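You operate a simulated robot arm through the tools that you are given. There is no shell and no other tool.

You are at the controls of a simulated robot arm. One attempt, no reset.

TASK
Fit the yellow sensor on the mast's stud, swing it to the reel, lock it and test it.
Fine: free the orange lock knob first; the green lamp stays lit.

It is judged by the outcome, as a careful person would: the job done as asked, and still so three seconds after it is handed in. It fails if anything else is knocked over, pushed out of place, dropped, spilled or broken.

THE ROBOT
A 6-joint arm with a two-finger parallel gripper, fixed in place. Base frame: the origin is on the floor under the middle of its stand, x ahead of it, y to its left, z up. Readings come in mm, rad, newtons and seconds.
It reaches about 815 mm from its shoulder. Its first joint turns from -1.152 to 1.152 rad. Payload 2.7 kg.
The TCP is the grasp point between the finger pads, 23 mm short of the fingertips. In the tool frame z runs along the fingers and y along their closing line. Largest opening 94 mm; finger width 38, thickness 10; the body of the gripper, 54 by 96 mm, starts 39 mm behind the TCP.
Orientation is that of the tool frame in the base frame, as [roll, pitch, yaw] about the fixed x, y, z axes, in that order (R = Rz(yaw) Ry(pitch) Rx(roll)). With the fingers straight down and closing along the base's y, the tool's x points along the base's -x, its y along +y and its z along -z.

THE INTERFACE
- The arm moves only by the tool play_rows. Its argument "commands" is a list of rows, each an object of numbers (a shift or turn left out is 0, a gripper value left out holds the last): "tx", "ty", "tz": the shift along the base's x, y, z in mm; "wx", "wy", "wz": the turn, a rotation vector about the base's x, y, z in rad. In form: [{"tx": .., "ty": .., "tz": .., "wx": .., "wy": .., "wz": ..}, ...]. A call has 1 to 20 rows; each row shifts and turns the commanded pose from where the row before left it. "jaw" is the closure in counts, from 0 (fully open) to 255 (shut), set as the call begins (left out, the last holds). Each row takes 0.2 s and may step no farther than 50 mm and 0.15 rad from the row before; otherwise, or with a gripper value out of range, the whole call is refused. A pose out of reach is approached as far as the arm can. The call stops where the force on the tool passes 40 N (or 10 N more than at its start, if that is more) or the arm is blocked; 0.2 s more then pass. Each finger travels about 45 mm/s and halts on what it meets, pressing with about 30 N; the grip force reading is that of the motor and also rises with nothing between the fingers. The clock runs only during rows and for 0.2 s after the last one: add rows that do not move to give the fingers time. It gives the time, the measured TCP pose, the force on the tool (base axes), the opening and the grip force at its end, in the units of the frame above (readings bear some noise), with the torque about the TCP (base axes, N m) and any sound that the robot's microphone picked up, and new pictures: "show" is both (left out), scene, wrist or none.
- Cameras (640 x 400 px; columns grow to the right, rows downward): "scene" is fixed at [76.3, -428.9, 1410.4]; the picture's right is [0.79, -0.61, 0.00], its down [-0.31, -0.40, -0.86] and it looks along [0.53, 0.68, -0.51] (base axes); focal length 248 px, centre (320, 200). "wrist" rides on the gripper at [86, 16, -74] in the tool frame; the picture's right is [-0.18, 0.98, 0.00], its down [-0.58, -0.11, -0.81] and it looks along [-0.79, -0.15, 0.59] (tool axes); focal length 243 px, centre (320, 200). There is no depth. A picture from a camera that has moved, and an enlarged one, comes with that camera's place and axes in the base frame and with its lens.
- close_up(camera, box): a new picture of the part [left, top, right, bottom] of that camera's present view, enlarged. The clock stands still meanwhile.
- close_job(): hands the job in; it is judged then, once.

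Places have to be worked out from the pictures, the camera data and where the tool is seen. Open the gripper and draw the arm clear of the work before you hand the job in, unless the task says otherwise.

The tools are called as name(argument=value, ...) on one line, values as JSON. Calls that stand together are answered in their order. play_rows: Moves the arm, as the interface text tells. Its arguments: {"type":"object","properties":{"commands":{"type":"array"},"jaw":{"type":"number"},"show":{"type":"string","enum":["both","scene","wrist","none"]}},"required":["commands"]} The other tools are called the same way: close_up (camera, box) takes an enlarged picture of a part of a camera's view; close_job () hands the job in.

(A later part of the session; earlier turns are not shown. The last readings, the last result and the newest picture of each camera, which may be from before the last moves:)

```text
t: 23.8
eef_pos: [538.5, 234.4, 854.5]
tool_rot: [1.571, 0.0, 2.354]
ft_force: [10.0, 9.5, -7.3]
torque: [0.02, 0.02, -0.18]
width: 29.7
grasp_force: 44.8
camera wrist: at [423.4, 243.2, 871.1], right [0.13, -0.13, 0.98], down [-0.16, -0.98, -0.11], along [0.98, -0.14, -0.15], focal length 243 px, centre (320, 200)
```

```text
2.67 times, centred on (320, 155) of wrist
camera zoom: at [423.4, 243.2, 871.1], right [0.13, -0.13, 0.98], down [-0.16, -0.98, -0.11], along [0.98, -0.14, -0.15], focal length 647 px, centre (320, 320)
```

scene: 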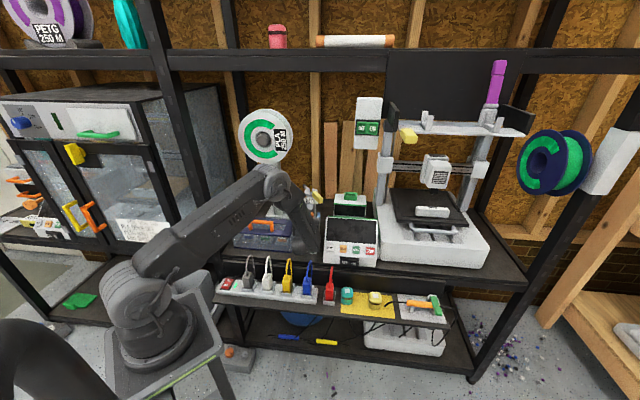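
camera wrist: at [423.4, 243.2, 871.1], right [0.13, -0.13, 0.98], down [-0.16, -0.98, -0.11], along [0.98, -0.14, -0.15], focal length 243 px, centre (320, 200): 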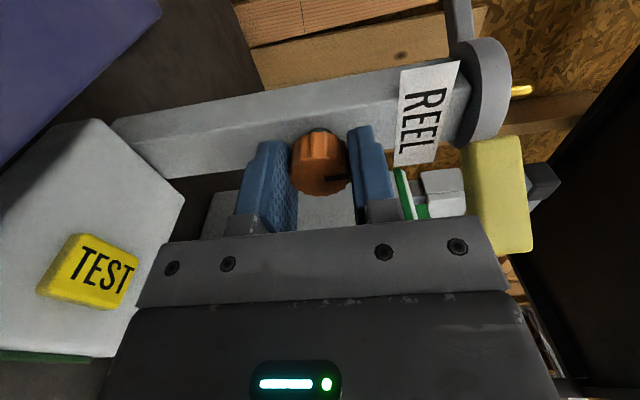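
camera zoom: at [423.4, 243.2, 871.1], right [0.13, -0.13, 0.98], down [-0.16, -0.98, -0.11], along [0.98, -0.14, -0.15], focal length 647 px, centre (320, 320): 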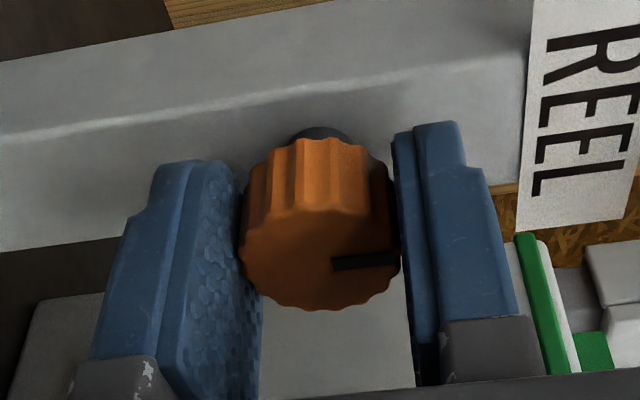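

The knob has turned 90° (mark now at the top) with no stop felt. I'll probe slightly further to find whether there is an end stop.

play_rows(commands=[{"wx": -0.05, "wy": -0.05}, {"wx": -0.05, "wy": -0.05}, {"wx": -0.05, "wy": -0.05}], show="wrist")

close_up(camera="wrist", box=[220, 80, 420, 230])

```text
t: 24.6
eef_pos: [537.4, 234.0, 855.1]
tool_rot: [1.569, 0.21, 2.353]
ft_force: [2.2, 3.2, -3.9]
torque: [0.56, 0.61, 0.24]
width: 29.3
grasp_force: 44.5
camera wrist: at [422.3, 243.8, 852.8], right [-0.02, 0.02, 1.0], down [-0.15, -0.99, 0.01], along [0.99, -0.15, 0.02], focal length 243 px, centre (320, 200)
```

wrist: 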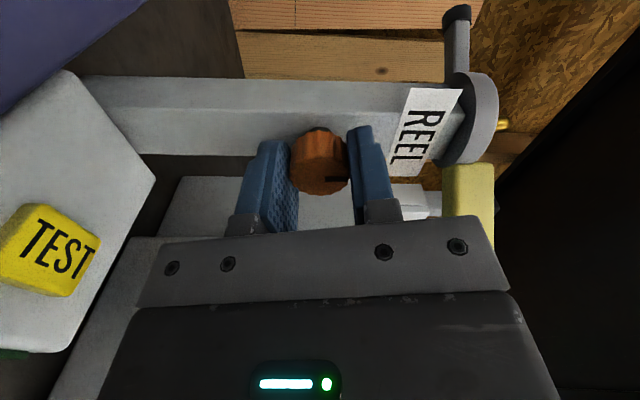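

```text
2.67 times, centred on (320, 155) of wrist
camera zoom: at [422.3, 243.8, 852.8], right [-0.02, 0.02, 1.0], down [-0.15, -0.99, 0.01], along [0.99, -0.15, 0.02], focal length 647 px, centre (320, 320)
```

zoom: 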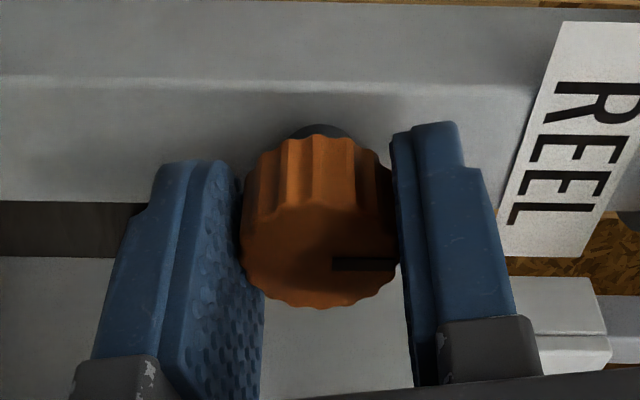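

Torque about the knob axis rose to 0.8 N·m, so the knob has reached its free end stop just past 90°. I'll release it and back straight out.

play_rows(commands=[{"tx": 0}, {"tx": 0}, {"tx": -10, "ty": -10}, {"tx": -15, "ty": -15}, {"tx": -20, "ty": -20}, {"tx": -20, "ty": -20}], jaw=92)

close_up(camera="wrist", box=[180, 0, 580, 240])

```text
t: 26.0
eef_pos: [472.7, 170.9, 854.5]
tool_rot: [1.569, 0.211, 2.354]
ft_force: [0.0, -0.3, -0.3]
torque: [-0.01, 0.0, 0.02]
width: 60.0
grasp_force: 0.1
camera wrist: at [357.1, 179.4, 852.9], right [-0.02, 0.02, 1.0], down [-0.15, -0.99, 0.01], along [0.99, -0.15, 0.02], focal length 243 px, centre (320, 200)
```

scene: 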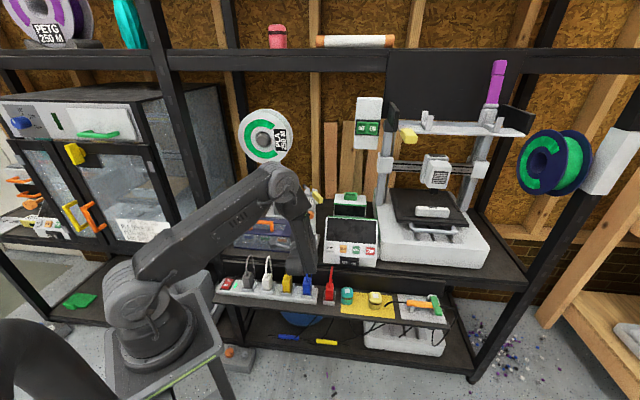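
wrist: 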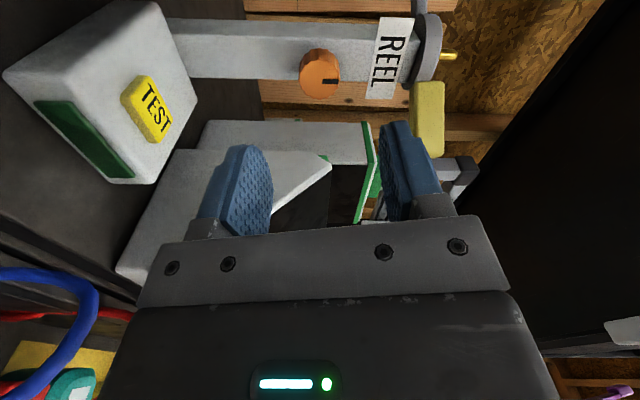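

```text
1.60 times, centred on (380, 120) of wrist
camera zoom: at [357.1, 179.4, 852.9], right [-0.02, 0.02, 1.0], down [-0.15, -0.99, 0.01], along [0.99, -0.15, 0.02], focal length 388 px, centre (224, 328)
```

zoom: 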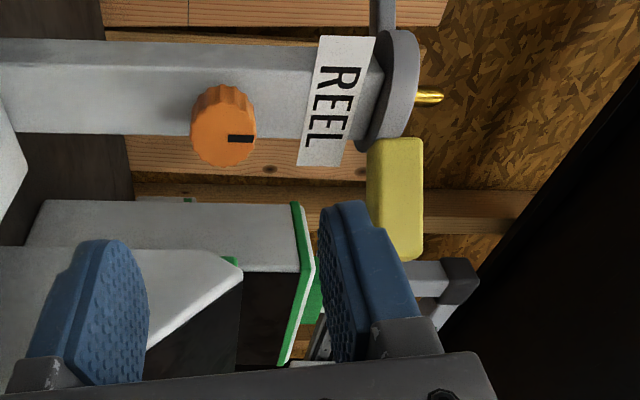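

The knob's mark now points straight up (freed). I'll zoom on the stud and head from this side view for its shape and height.

close_up(camera="wrist", box=[370, 0, 490, 170])

close_up(camera="wrist", box=[0, 0, 220, 200])

```text
2.35 times, centred on (430, 85) of wrist
camera zoom: at [357.1, 179.4, 852.9], right [-0.02, 0.02, 1.0], down [-0.15, -0.99, 0.01], along [0.99, -0.15, 0.02], focal length 571 px, centre (61, 471)
```

zoom: 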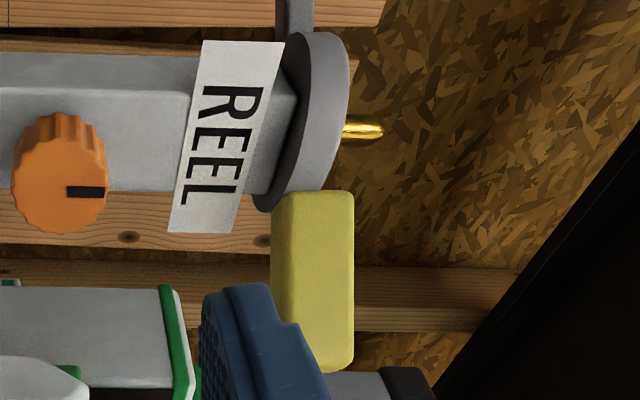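

```text
2.00 times, centred on (110, 100) of wrist
camera zoom: at [357.1, 179.4, 852.9], right [-0.02, 0.02, 1.0], down [-0.15, -0.99, 0.01], along [0.99, -0.15, 0.02], focal length 485 px, centre (740, 400)
```

zoom: 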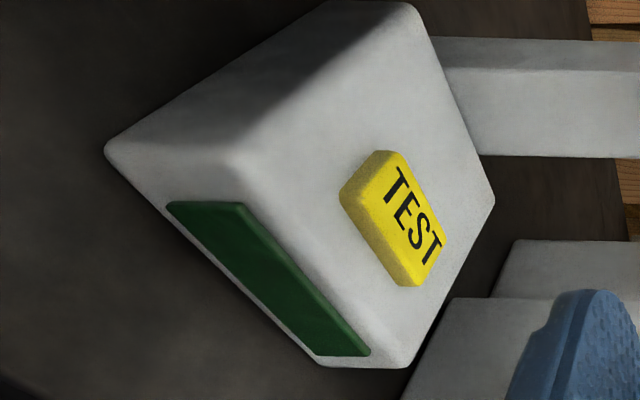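

The pin is a plain round-tipped stud, roughly z 942–968 at about (572, 268). Now I'll back off, raise, and reorient the tool to fingers-down with the camera on the aisle side, travelling toward the yellow sensor.

play_rows(commands=[{"tx": -12, "ty": -15, "tz": 32}, {"tx": -12, "ty": -15, "tz": 32}, {"tx": -12, "ty": -15, "tz": 32}, {"wx": -0.119, "wy": 0.01274, "wz": 0.07534}, {"wx": -0.119, "wy": 0.01274, "wz": 0.07534}, {"wx": -0.119, "wy": 0.01274, "wz": 0.07534}, {"wx": -0.119, "wy": 0.01274, "wz": 0.07534}, {"wx": -0.119, "wy": 0.01274, "wz": 0.07534}, {"wx": -0.119, "wy": 0.01274, "wz": 0.07534}, {"wx": -0.119, "wy": 0.01274, "wz": 0.07534}, {"wx": -0.119, "wy": 0.01274, "wz": 0.07534}, {"wx": -0.119, "wy": 0.01274, "wz": 0.07534}, {"wx": -0.119, "wy": 0.01274, "wz": 0.07534}, {"wx": -0.119, "wy": 0.01274, "wz": 0.07534}, {"wx": -0.119, "wy": 0.01274, "wz": 0.07534}, {"wx": -0.119, "wy": 0.01274, "wz": 0.07534}, {"wx": -0.119, "wy": 0.01274, "wz": 0.07534}], jaw=0)

```text
t: 29.6
eef_pos: [437.7, 125.7, 951.1]
tool_rot: [-3.139, -0.005, -2.354]
ft_force: [0.2, -0.6, 0.0]
torque: [0.0, 0.01, -0.03]
width: 94.1
grasp_force: 0.1
camera wrist: at [364.2, 74.7, 1026.3], right [-0.57, 0.82, 0.0], down [0.49, 0.34, 0.8], along [0.66, 0.45, -0.59], focal length 243 px, centre (320, 200)
```

scene: 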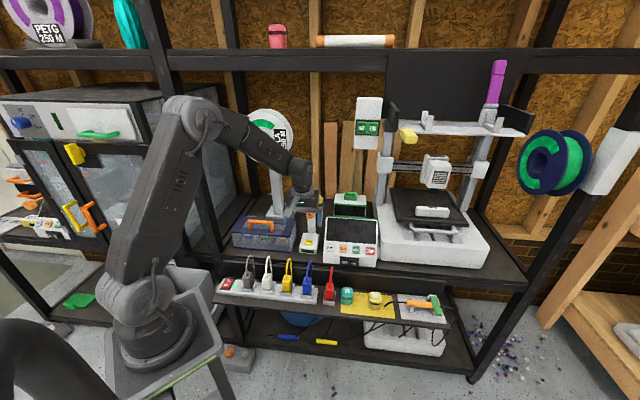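
wrist: 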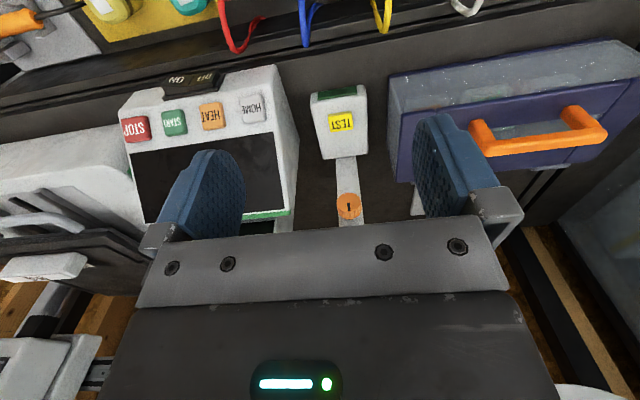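

Orientation is right (fingers down, closing along the rack's edge). Now I travel to above the yellow sensor at a safe height.

play_rows(commands=[{"tx": 21.2, "ty": -30.7, "tz": -21}, {"tx": 21.2, "ty": -30.7, "tz": -21}, {"tx": 21.2, "ty": -30.7, "tz": -21}, {"tx": 21.2, "ty": -30.7, "tz": -21}, {"tx": 21.2, "ty": -30.7, "tz": -21}, {"tx": 21.2, "ty": -30.7, "tz": -21}, {"tx": 21.2, "ty": -30.7, "tz": -21}])

close_up(camera="wrist", box=[220, 0, 420, 200])

```text
t: 31.2
eef_pos: [585.1, -92.2, 803.3]
tool_rot: [-3.14, -0.003, -2.354]
ft_force: [0.9, 0.0, 0.4]
torque: [-0.01, -0.01, 0.02]
width: 94.2
grasp_force: 0.0
camera wrist: at [511.9, -141.1, 878.9], right [-0.57, 0.82, 0.0], down [0.49, 0.34, 0.81], along [0.66, 0.46, -0.59], focal length 243 px, centre (320, 200)
```

scene: 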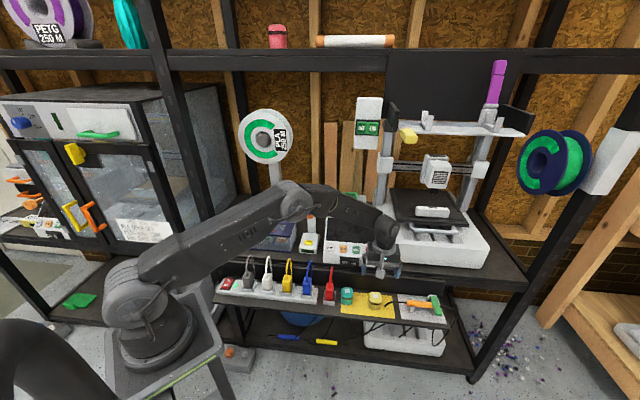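
wrist: 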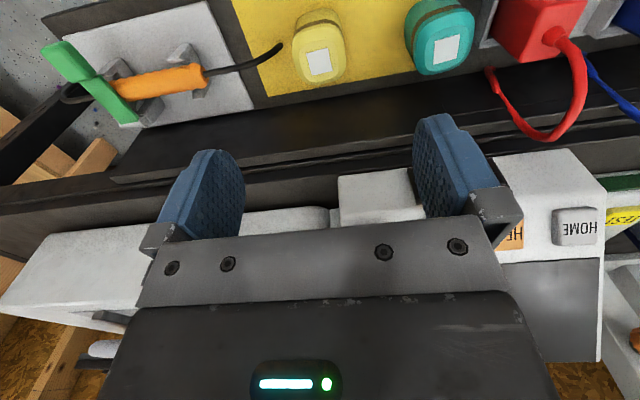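

```text
2.00 times, centred on (320, 100) of wrist
camera zoom: at [511.9, -141.1, 878.9], right [-0.57, 0.82, 0.0], down [0.49, 0.34, 0.81], along [0.66, 0.46, -0.59], focal length 485 px, centre (320, 400)
```

zoom: 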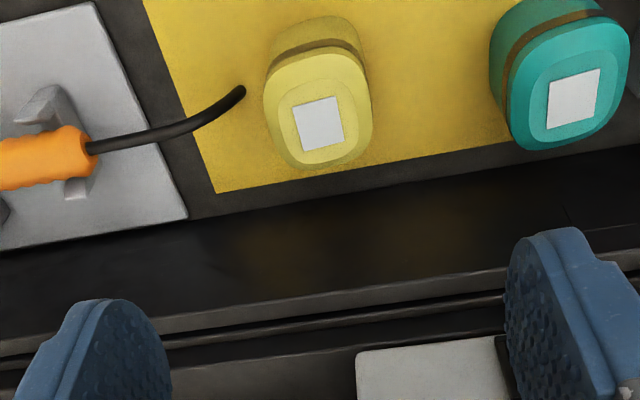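

The sensor is almost directly under the tool (within a few mm) and its flats line up with the jaws. A cable end lies ~39 mm to its right near mat level, so I'll narrow the jaws to ~54 mm and descend part-way to check alignment.

play_rows(commands=[{"tx": 1.5, "ty": 1, "tz": -28}, {"tx": 1, "ty": 0.5, "tz": -28}, {"tz": -27}], jaw=108)

close_up(camera="wrist", box=[220, 40, 420, 220])

close_up(camera="scene", box=[335, 240, 435, 320])

```text
t: 32.0
eef_pos: [588.0, -88.8, 721.9]
tool_rot: [-3.142, -0.001, -2.358]
ft_force: [0.9, 0.1, -0.6]
torque: [-0.04, -0.01, 0.0]
width: 54.2
grasp_force: 0.0
camera wrist: at [514.1, -138.9, 796.2], right [-0.57, 0.82, 0.0], down [0.49, 0.34, 0.81], along [0.66, 0.46, -0.59], focal length 243 px, centre (320, 200)
```

scene: 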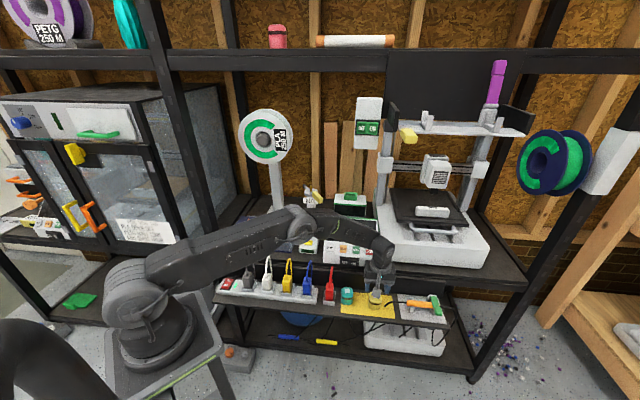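
wrist: 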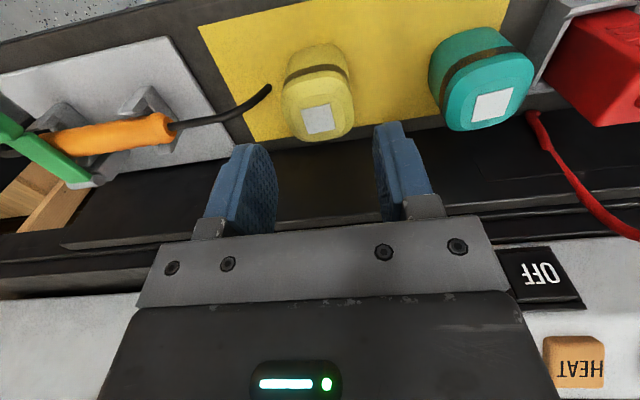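

```text
2.22 times, centred on (320, 130) of wrist
camera zoom: at [514.1, -138.9, 796.2], right [-0.57, 0.82, 0.0], down [0.49, 0.34, 0.81], along [0.66, 0.46, -0.59], focal length 539 px, centre (320, 356)
```

zoom: 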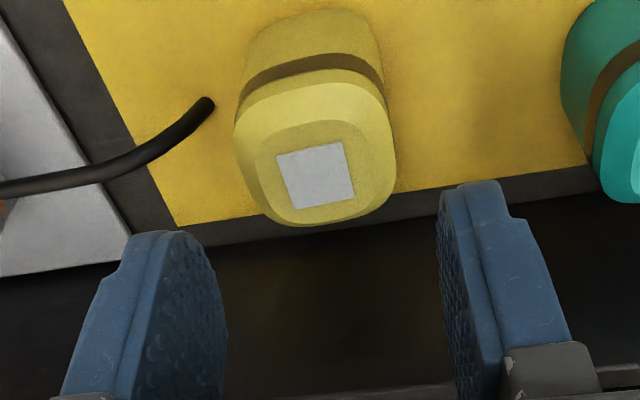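

```text
5.00 times, centred on (385, 280) of scene
camera zoom: at [76.3, -428.9, 1410.4], right [0.79, -0.61, 0.0], down [-0.31, -0.4, -0.86], along [0.53, 0.68, -0.51], focal length 1240 px, centre (-5, -200)
```

zoom: 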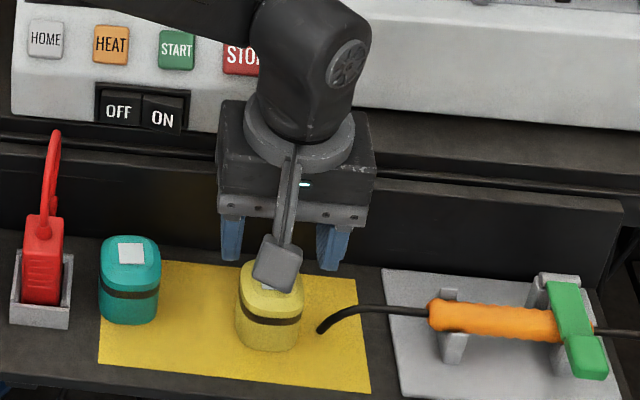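

Triangulating both views puts the label centre within ~1 mm of the tool axis, top at z ≈ 673, and the body is ~43 mm wide, so the 54 mm opening straddles it. I'll descend to TCP z ≈ 663, keeping fingertips above the cable.

play_rows(commands=[{"tx": -0.3, "tz": -20}, {"tz": -20}, {"tz": -19}])

close_up(camera="wrist", box=[220, 80, 420, 240])

close_up(camera="scene", box=[345, 260, 415, 320])

```text
t: 32.8
eef_pos: [588.2, -89.3, 661.7]
tool_rot: [3.141, -0.004, -2.357]
ft_force: [0.1, 0.2, -0.3]
torque: [0.05, -0.01, 0.01]
width: 54.2
grasp_force: 0.1
camera wrist: at [514.1, -139.1, 736.8], right [-0.57, 0.82, 0.0], down [0.49, 0.34, 0.81], along [0.66, 0.46, -0.59], focal length 243 px, centre (320, 200)
```

scene: 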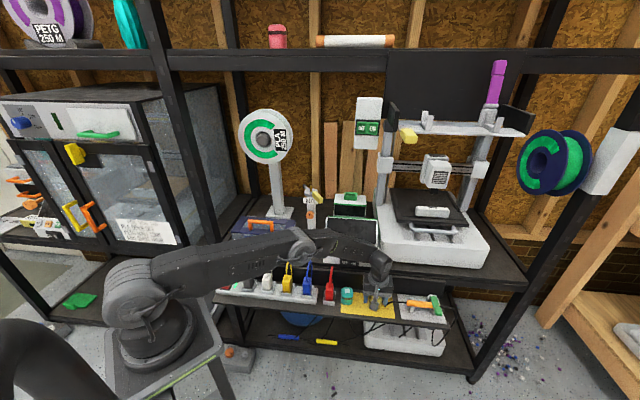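
wrist: 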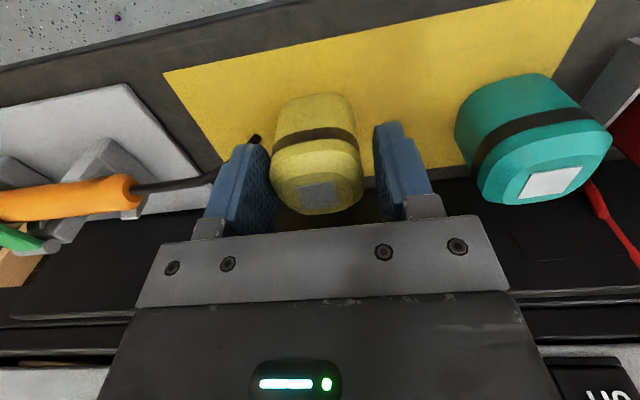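

```text
2.50 times, centred on (320, 160) of wrist
camera zoom: at [514.1, -139.1, 736.8], right [-0.57, 0.82, 0.0], down [0.49, 0.34, 0.81], along [0.66, 0.46, -0.59], focal length 606 px, centre (320, 300)
```

zoom: 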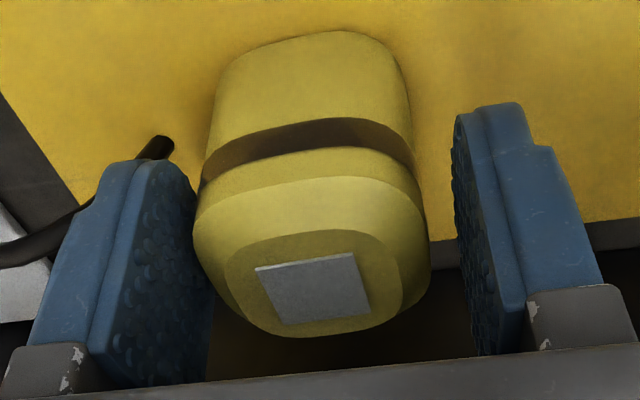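

```text
6.67 times, centred on (380, 290) of scene
camera zoom: at [76.3, -428.9, 1410.4], right [0.79, -0.61, 0.0], down [-0.31, -0.4, -0.86], along [0.53, 0.68, -0.51], focal length 1653 px, centre (-80, -400)
```

zoom: 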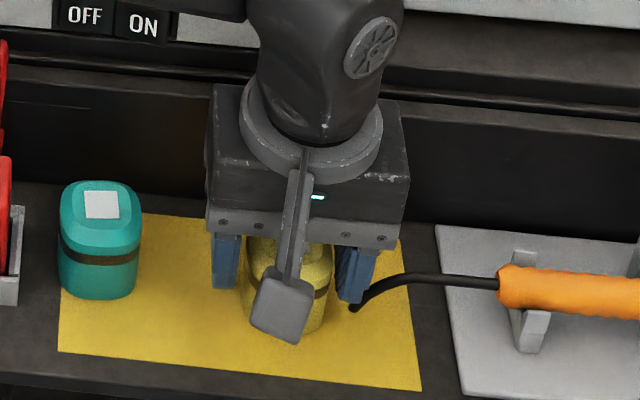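

The sensor is centred between the pads with fingertips clear of the mat and cable. Closing the gripper on it now.

play_rows(commands=[{"tx": 0}, {"tx": 0}, {"tx": 0}], jaw=200, show="wrist")

close_up(camera="wrist", box=[220, 80, 420, 240])

```text
t: 33.6
eef_pos: [586.3, -89.4, 662.6]
tool_rot: [3.141, -0.002, -2.356]
ft_force: [0.2, 0.0, -0.9]
torque: [-0.02, 0.01, 0.03]
width: 47.2
grasp_force: 29.4
camera wrist: at [514.0, -139.1, 737.0], right [-0.57, 0.82, 0.0], down [0.49, 0.34, 0.81], along [0.66, 0.46, -0.59], focal length 243 px, centre (320, 200)
```

wrist: 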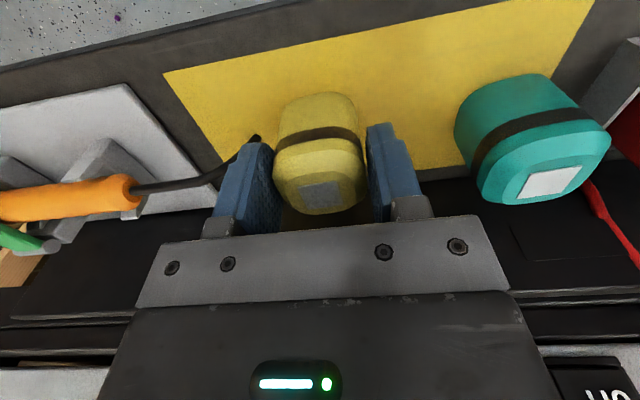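

```text
2.50 times, centred on (320, 160) of wrist
camera zoom: at [514.0, -139.1, 737.0], right [-0.57, 0.82, 0.0], down [0.49, 0.34, 0.81], along [0.66, 0.46, -0.59], focal length 606 px, centre (320, 300)
```

zoom: 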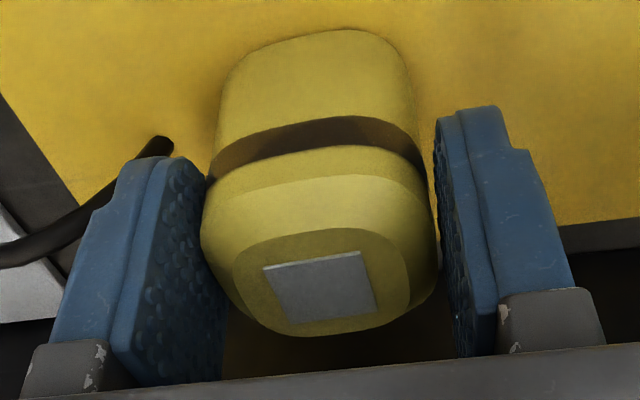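

Gripped at 47.2 mm with ~29 N. I'll lift straight up and check that the sensor comes along.

play_rows(commands=[{"tz": 10}, {"tz": 20}, {"tz": 30}, {"tz": 40}])

close_up(camera="wrist", box=[220, 80, 420, 240])

close_up(camera="scene", box=[345, 230, 415, 320])

```text
t: 34.6
eef_pos: [588.0, -89.2, 761.2]
tool_rot: [3.138, -0.004, -2.357]
ft_force: [0.0, 1.0, -0.5]
torque: [-0.02, 0.03, -0.03]
width: 46.8
grasp_force: 29.6
camera wrist: at [514.8, -139.1, 836.8], right [-0.57, 0.82, 0.0], down [0.49, 0.34, 0.8], along [0.66, 0.46, -0.59], focal length 243 px, centre (320, 200)
```

scene: 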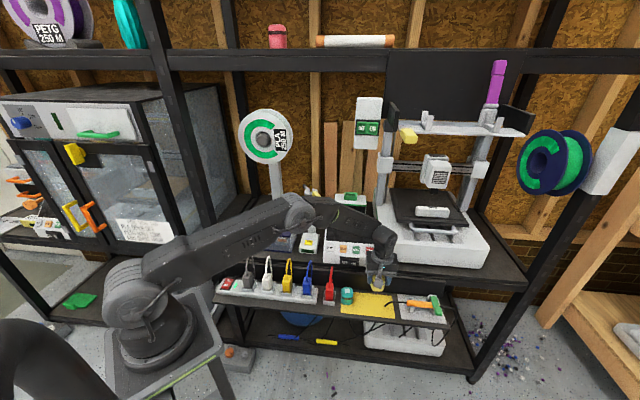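
wrist: 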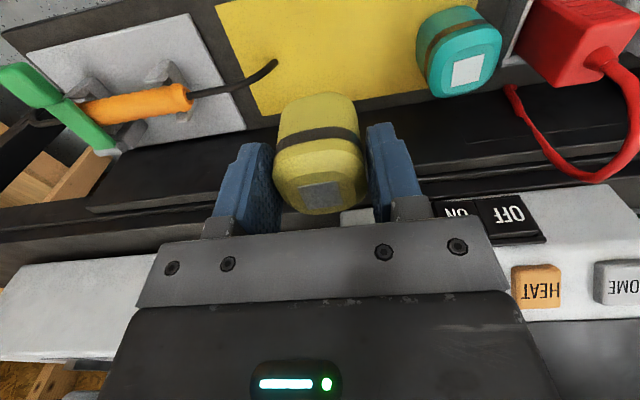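

```text
2.50 times, centred on (320, 160) of wrist
camera zoom: at [514.8, -139.1, 836.8], right [-0.57, 0.82, 0.0], down [0.49, 0.34, 0.8], along [0.66, 0.46, -0.59], focal length 606 px, centre (320, 300)
```

zoom: 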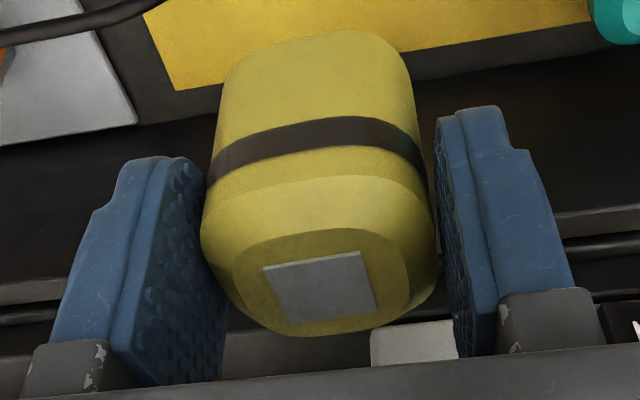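

```text
4.44 times, centred on (380, 275) of scene
camera zoom: at [76.3, -428.9, 1410.4], right [0.79, -0.61, 0.0], down [-0.31, -0.4, -0.86], along [0.53, 0.68, -0.51], focal length 1102 px, centre (53, -133)
```

zoom: 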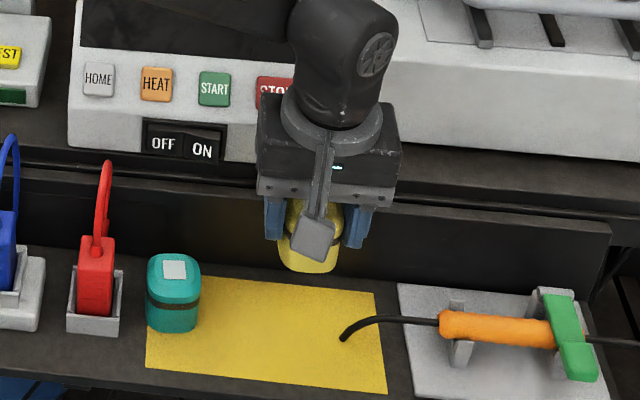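

The sensor is held securely. I'll raise it, carry it back to open space and yaw -90° (camera to the left, jaws closing in depth) so the fixed camera can verify how it sits between the fingers.

play_rows(commands=[{"tz": 45}, {"tz": 45}, {"tz": 45}, {"tz": 45}, {"tx": -11, "ty": 20, "tz": 8, "wz": -0.1428}, {"tx": -11, "ty": 20, "tz": 8, "wz": -0.1428}, {"tx": -11, "ty": 20, "tz": 8, "wz": -0.1428}, {"tx": -11, "ty": 20, "tz": 8, "wz": -0.1428}, {"tx": -11, "ty": 20, "tz": 8, "wz": -0.1428}, {"tx": -11, "ty": 20, "tz": 8, "wz": -0.1428}, {"tx": -11, "ty": 20, "tz": 8, "wz": -0.1428}, {"tx": -11, "ty": 20, "tz": 8, "wz": -0.1428}, {"tx": -11, "ty": 20, "tz": 8, "wz": -0.1428}, {"tx": -11, "ty": 20, "tz": 8, "wz": -0.1428}, {"tx": 0, "ty": 0, "tz": 8, "wz": -0.1428}])

close_up(camera="wrist", box=[220, 80, 420, 240])

```text
t: 37.8
eef_pos: [478.4, 112.1, 1029.8]
tool_rot: [-3.141, -0.003, 2.354]
ft_force: [0.5, 0.3, -0.6]
torque: [0.03, 0.01, 0.02]
width: 47.4
grasp_force: 30.4
camera wrist: at [427.1, 183.6, 1104.8], right [0.83, 0.56, 0.0], down [0.33, -0.49, 0.81], along [0.45, -0.66, -0.59], focal length 243 px, centre (320, 200)
```

scene: 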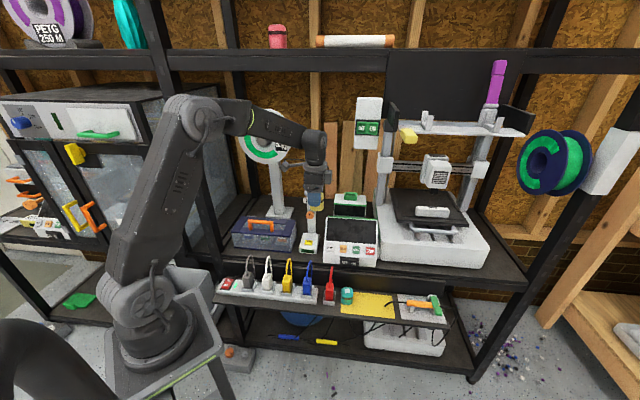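
wrist: 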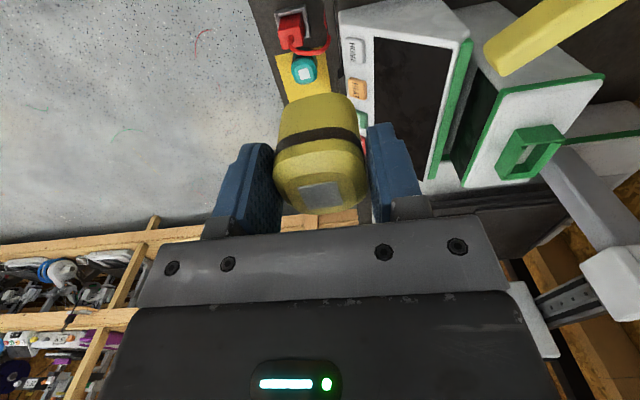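

```text
2.50 times, centred on (320, 160) of wrist
camera zoom: at [427.1, 183.6, 1104.8], right [0.83, 0.56, 0.0], down [0.33, -0.49, 0.81], along [0.45, -0.66, -0.59], focal length 606 px, centre (320, 300)
```

zoom: 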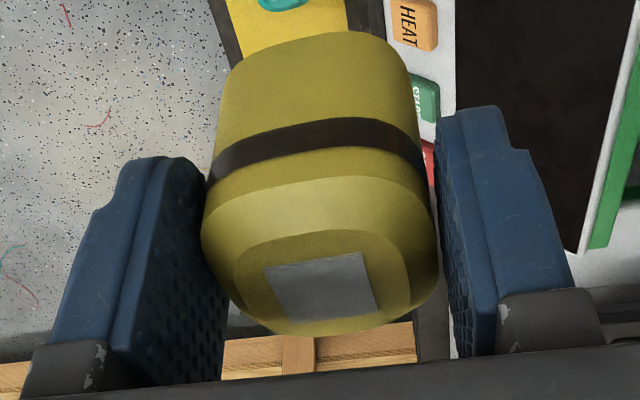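

Now a fixed-camera close-up of the held sensor between the fingers.

close_up(camera="scene", box=[290, 170, 340, 230])

close_up(camera="scene", box=[240, 90, 340, 190])

```text
6.67 times, centred on (315, 200) of scene
camera zoom: at [76.3, -428.9, 1410.4], right [0.79, -0.61, 0.0], down [-0.31, -0.4, -0.86], along [0.53, 0.68, -0.51], focal length 1653 px, centre (353, 200)
```

zoom: 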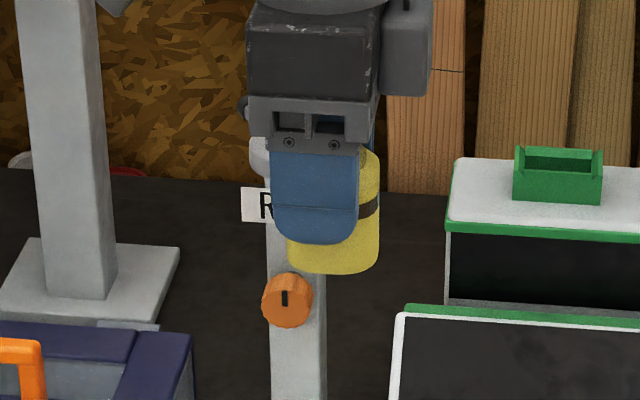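

```text
4.00 times, centred on (290, 140) of scene
camera zoom: at [76.3, -428.9, 1410.4], right [0.79, -0.61, 0.0], down [-0.31, -0.4, -0.86], along [0.53, 0.68, -0.51], focal length 992 px, centre (440, 440)
```

zoom: 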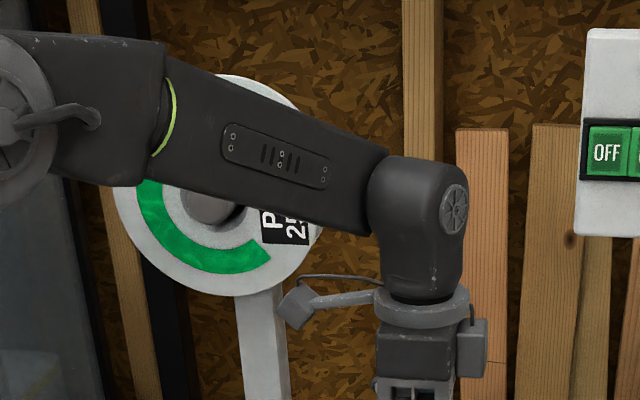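

close_up(camera="scene", box=[302, 186, 326, 216])

```text
13.33 times, centred on (314, 201) of scene
camera zoom: at [76.3, -428.9, 1410.4], right [0.79, -0.61, 0.0], down [-0.31, -0.4, -0.86], along [0.53, 0.68, -0.51], focal length 3306 px, centre (400, 187)
```

zoom: 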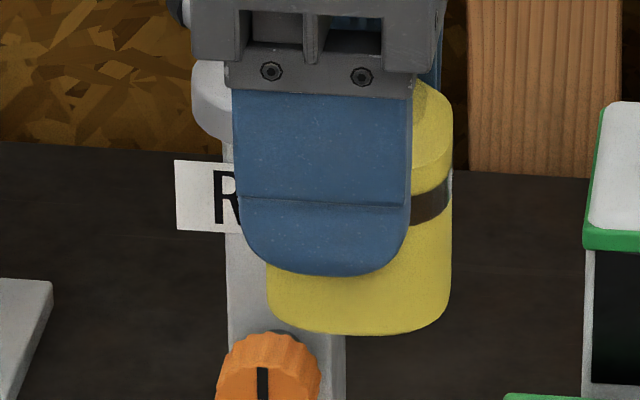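

The held sensor's axis sits about 3.8 mm to the right (+e) of the finger centre, and its bottom is about 46 mm below the TCP. I'll carry it over the hub with the bottom ~60 mm above the pin tip and measure the pin relative to the tool.

play_rows(commands=[{"tz": 25}, {"tx": 18.4, "ty": 32.2, "tz": 4}, {"tx": 18.4, "ty": 32.2, "tz": 4}, {"tx": 18.4, "ty": 32.2, "tz": 4}, {"tx": 18.4, "ty": 32.2, "tz": 4}, {"tx": 18.4, "ty": 32.2, "tz": 4}])

close_up(camera="wrist", box=[220, 0, 420, 180])

close_up(camera="scene", box=[297, 165, 337, 205])

```text
t: 39.2
eef_pos: [554.4, 264.5, 1069.2]
tool_rot: [-3.137, -0.004, 2.358]
ft_force: [0.4, -0.1, -0.5]
torque: [0.0, 0.01, -0.01]
width: 47.0
grasp_force: 30.1
out of reach, approached as far as the arm can: row 6
camera wrist: at [504.6, 336.2, 1143.9], right [0.82, 0.57, 0.0], down [0.34, -0.49, 0.8], along [0.45, -0.67, -0.59], focal length 243 px, centre (320, 200)
```

scene: 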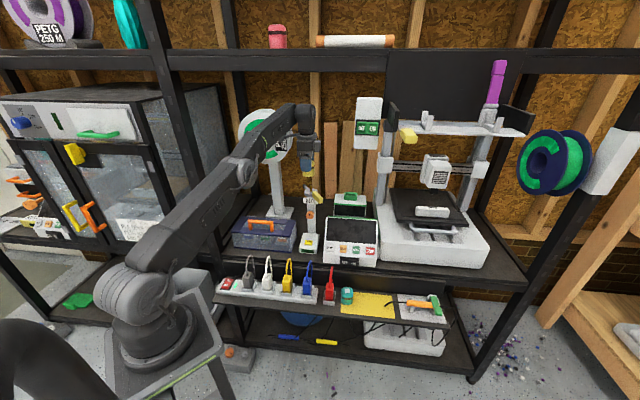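
wrist: 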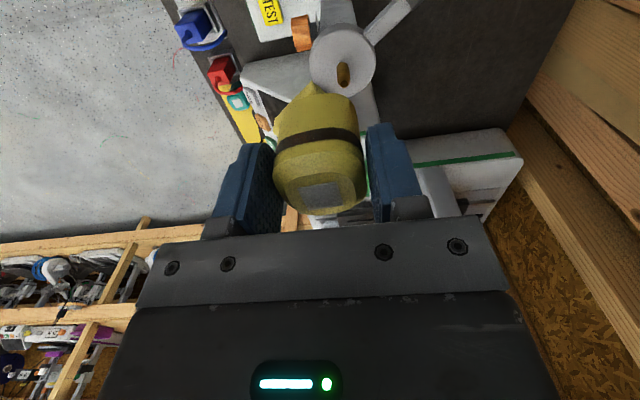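

```text
2.22 times, centred on (320, 90) of wrist
camera zoom: at [504.6, 336.2, 1143.9], right [0.82, 0.57, 0.0], down [0.34, -0.49, 0.8], along [0.45, -0.67, -0.59], focal length 539 px, centre (320, 444)
```

zoom: 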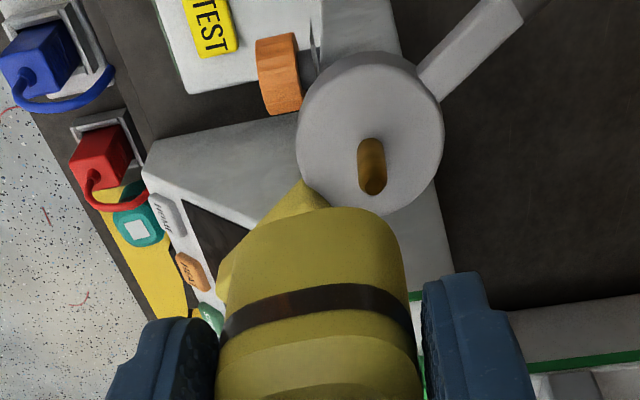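

```text
10.00 times, centred on (317, 185) of scene
camera zoom: at [76.3, -428.9, 1410.4], right [0.79, -0.61, 0.0], down [-0.31, -0.4, -0.86], along [0.53, 0.68, -0.51], focal length 2480 px, centre (350, 350)
```

zoom: 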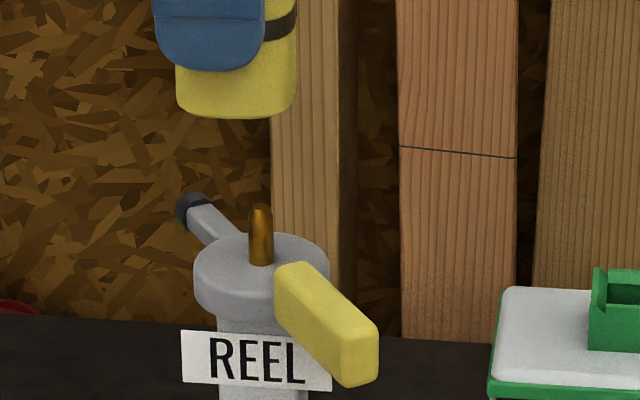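

The arm hit its reach limit at that height with the sensor still short of the hub. Lowering ~35 mm (bottom still ~20 mm above the pin tip) should bring the target within reach.

play_rows(commands=[{"tz": -12}, {"tz": -12}, {"tz": -11}, {"tz": 0}])

close_up(camera="wrist", box=[220, 0, 420, 180])

close_up(camera="scene", box=[297, 165, 337, 205])

```text
t: 40.2
eef_pos: [555.4, 264.0, 1035.1]
tool_rot: [3.138, -0.001, 2.358]
ft_force: [-0.7, 0.6, -1.2]
torque: [0.02, 0.02, -0.02]
width: 47.2
grasp_force: 30.0
camera wrist: at [504.6, 336.5, 1109.9], right [0.82, 0.57, 0.0], down [0.34, -0.49, 0.81], along [0.46, -0.66, -0.59], focal length 243 px, centre (320, 200)
```

scene: 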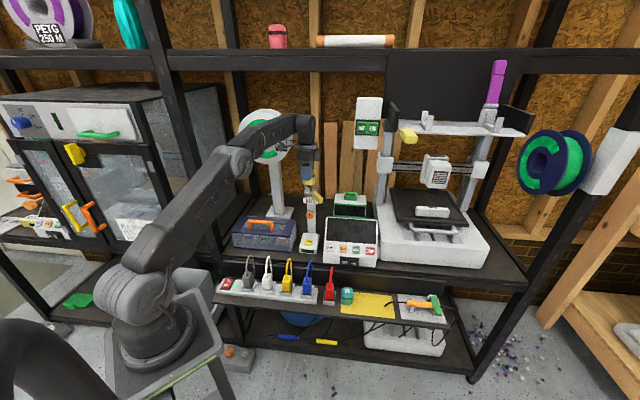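
wrist: 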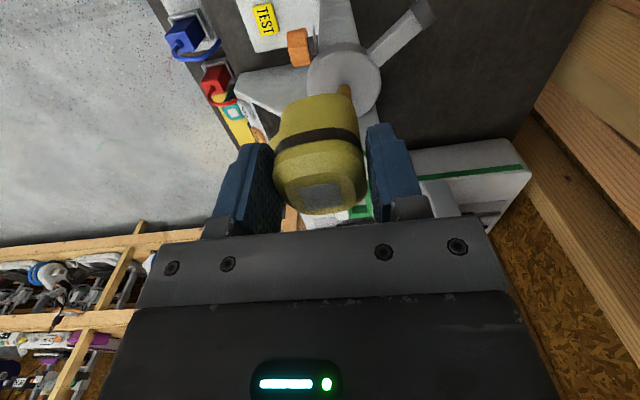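

```text
2.22 times, centred on (320, 90) of wrist
camera zoom: at [504.6, 336.5, 1109.9], right [0.82, 0.57, 0.0], down [0.34, -0.49, 0.81], along [0.46, -0.66, -0.59], focal length 539 px, centre (320, 444)
```

zoom: 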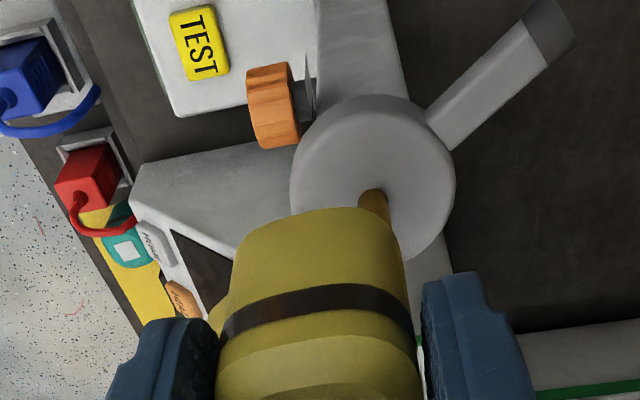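

```text
10.00 times, centred on (317, 185) of scene
camera zoom: at [76.3, -428.9, 1410.4], right [0.79, -0.61, 0.0], down [-0.31, -0.4, -0.86], along [0.53, 0.68, -0.51], focal length 2480 px, centre (350, 350)
```

zoom: 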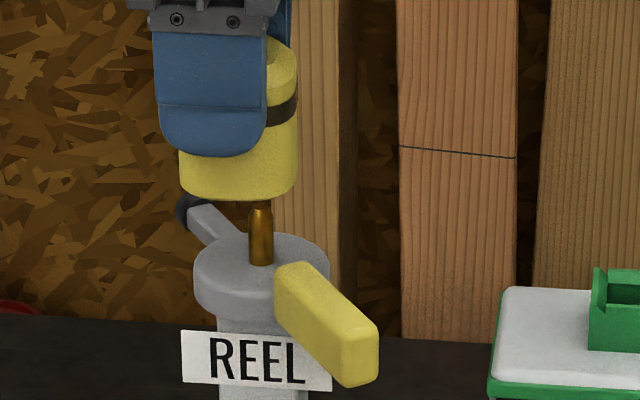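

The pin sits about 17 mm deeper (+n) and ~5 mm right of the sensor's axis. I'll shift by (15.5, 8.3) mm at this height and recheck.

play_rows(commands=[{"tx": 5, "ty": 3, "tz": -2}, {"tx": 5, "ty": 3, "tz": -2}, {"tx": 5.5, "ty": 2.3, "tz": -2}, {"tz": 0}])

close_up(camera="wrist", box=[220, 0, 420, 180])

close_up(camera="scene", box=[297, 165, 337, 205])

```text
t: 41.2
eef_pos: [564.4, 270.6, 1032.0]
tool_rot: [-3.14, -0.001, 2.358]
ft_force: [1.0, 0.3, -0.9]
torque: [-0.04, -0.01, -0.02]
width: 47.2
grasp_force: 30.4
out of reach, approached as far as the arm can: row 3
camera wrist: at [514.3, 341.8, 1105.8], right [0.82, 0.57, 0.0], down [0.34, -0.49, 0.81], along [0.46, -0.66, -0.59], focal length 243 px, centre (320, 200)
```

scene: 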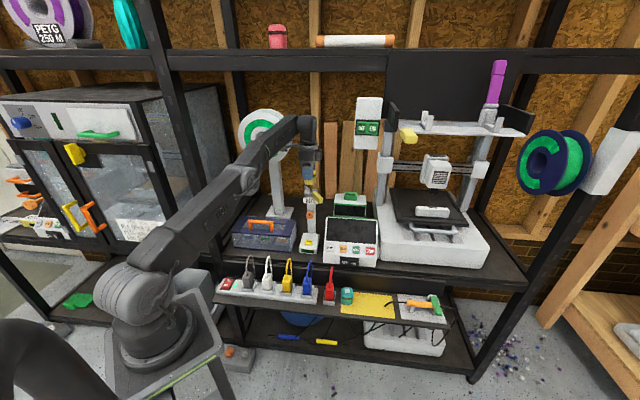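
wrist: 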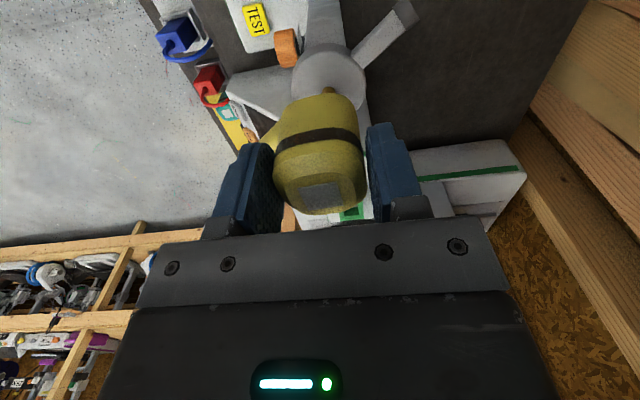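

```text
2.22 times, centred on (320, 90) of wrist
camera zoom: at [514.3, 341.8, 1105.8], right [0.82, 0.57, 0.0], down [0.34, -0.49, 0.81], along [0.46, -0.66, -0.59], focal length 539 px, centre (320, 444)
```

zoom: 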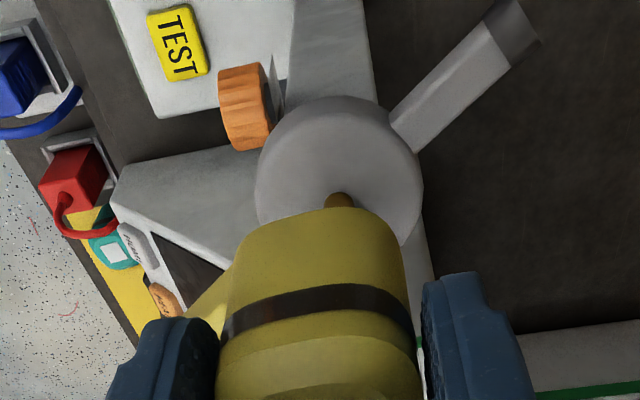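

```text
10.00 times, centred on (317, 185) of scene
camera zoom: at [76.3, -428.9, 1410.4], right [0.79, -0.61, 0.0], down [-0.31, -0.4, -0.86], along [0.53, 0.68, -0.51], focal length 2480 px, centre (350, 350)
```

zoom: 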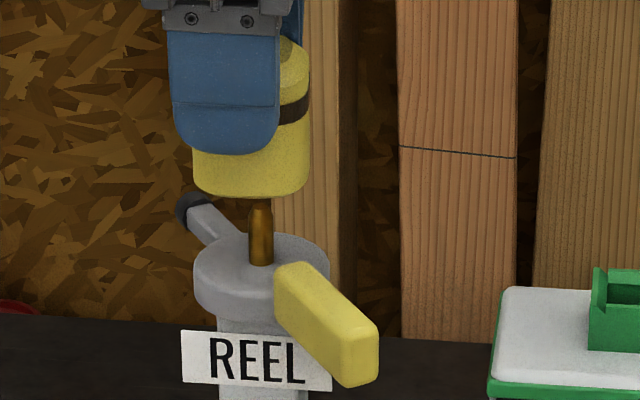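

Reach is marginal at this height, so I'll add a tiny 1.1° outward tilt, lower to z ≈ 1020 (sensor bottom just above the pin tip) and complete the remaining ~5 mm alignment.

play_rows(commands=[{"tz": -6, "wx": 0.0085, "wy": -0.0181}, {"tz": -5}, {"tx": 2.5, "ty": 1}, {"tx": 2.3, "ty": 1}, {"tz": 0}])

close_up(camera="wrist", box=[220, 0, 420, 180])

close_up(camera="scene", box=[297, 165, 337, 205])

```text
t: 42.4
eef_pos: [568.8, 272.1, 1018.8]
tool_rot: [3.122, 0.005, 2.359]
ft_force: [-0.7, 1.2, -0.5]
torque: [0.0, 0.01, 0.04]
width: 47.0
grasp_force: 29.9
camera wrist: at [517.6, 343.2, 1094.4], right [0.82, 0.57, 0.02], down [0.32, -0.5, 0.81], along [0.47, -0.66, -0.59], focal length 243 px, centre (320, 200)
```

scene: 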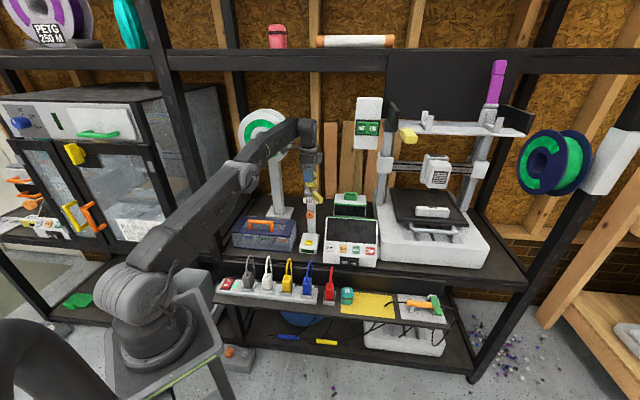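
wrist: 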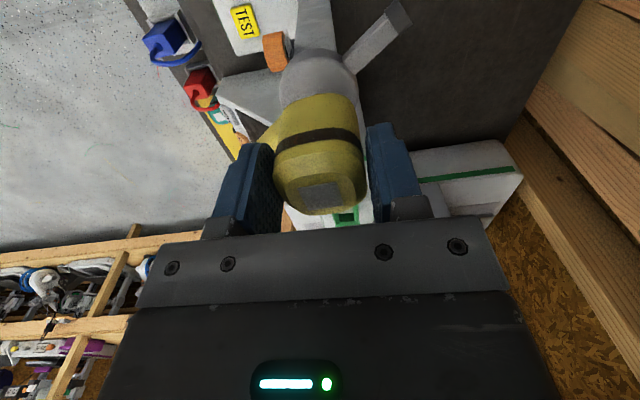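

```text
2.22 times, centred on (320, 90) of wrist
camera zoom: at [517.6, 343.2, 1094.4], right [0.82, 0.57, 0.02], down [0.32, -0.5, 0.81], along [0.47, -0.66, -0.59], focal length 539 px, centre (320, 444)
```

zoom: 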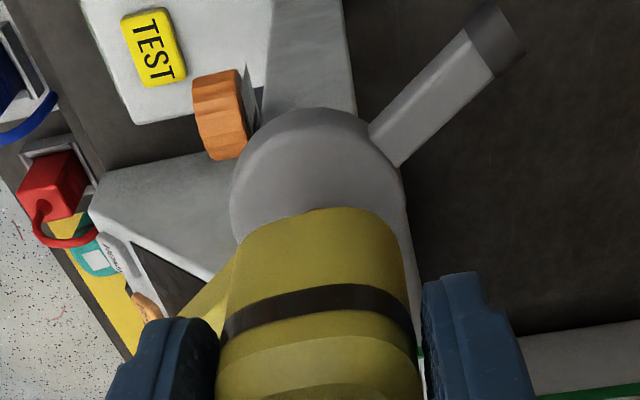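

```text
10.00 times, centred on (317, 185) of scene
camera zoom: at [76.3, -428.9, 1410.4], right [0.79, -0.61, 0.0], down [-0.31, -0.4, -0.86], along [0.53, 0.68, -0.51], focal length 2480 px, centre (350, 350)
```

zoom: 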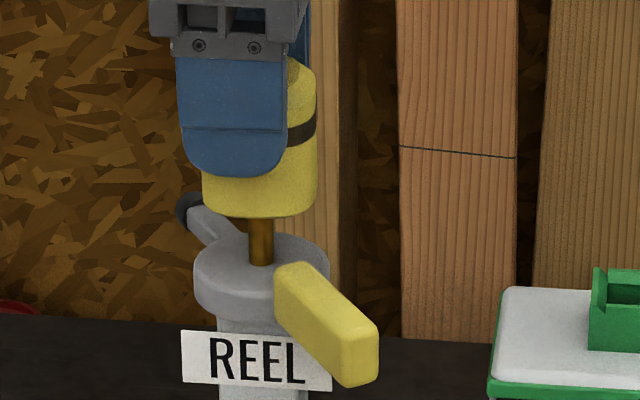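

The fixed camera shows the sensor centred over the pin laterally (within ~0.3 mm), and the hub disc is centred in depth in the wrist view. Descending in small steps while watching force.

play_rows(commands=[{"tz": -2}, {"tz": -2}, {"tz": -2}, {"tz": -2}, {"tz": 0}], show="none")

close_up(camera="scene", box=[297, 165, 337, 205])

```text
t: 43.6
eef_pos: [569.8, 271.0, 1011.7]
tool_rot: [3.122, 0.006, 2.358]
ft_force: [-0.4, -0.2, -0.7]
torque: [0.02, 0.03, -0.05]
width: 47.2
grasp_force: 29.9
```

```text
10.00 times, centred on (317, 185) of scene
camera zoom: at [76.3, -428.9, 1410.4], right [0.79, -0.61, 0.0], down [-0.31, -0.4, -0.86], along [0.53, 0.68, -0.51], focal length 2480 px, centre (350, 350)
```

zoom: 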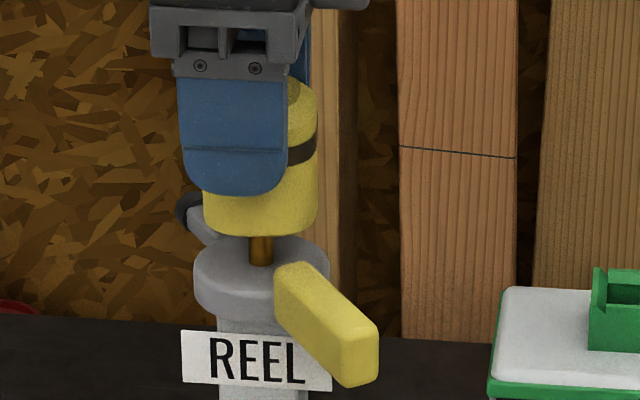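

No contact force yet; the bottom should be about at the pin tip. Continuing down slowly.

play_rows(commands=[{"tz": -2}, {"tz": -2}, {"tz": -2}, {"tz": 0}], show="none")

close_up(camera="scene", box=[297, 165, 337, 205])

```text
t: 44.6
eef_pos: [570.2, 272.0, 1004.8]
tool_rot: [3.122, 0.005, 2.357]
ft_force: [-0.1, -0.4, -0.8]
torque: [0.0, 0.01, -0.02]
width: 47.2
grasp_force: 30.0
```

```text
10.00 times, centred on (317, 185) of scene
camera zoom: at [76.3, -428.9, 1410.4], right [0.79, -0.61, 0.0], down [-0.31, -0.4, -0.86], along [0.53, 0.68, -0.51], focal length 2480 px, centre (350, 350)
```

zoom: 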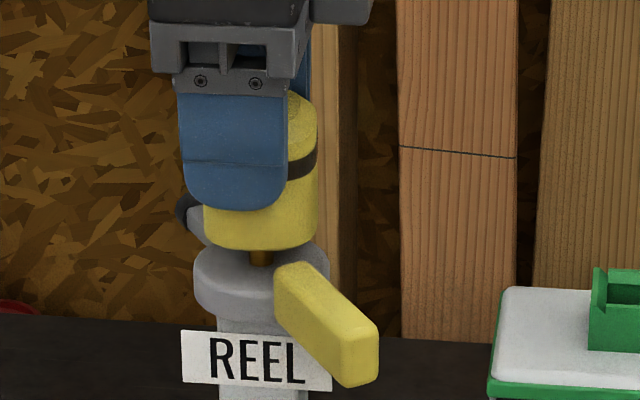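

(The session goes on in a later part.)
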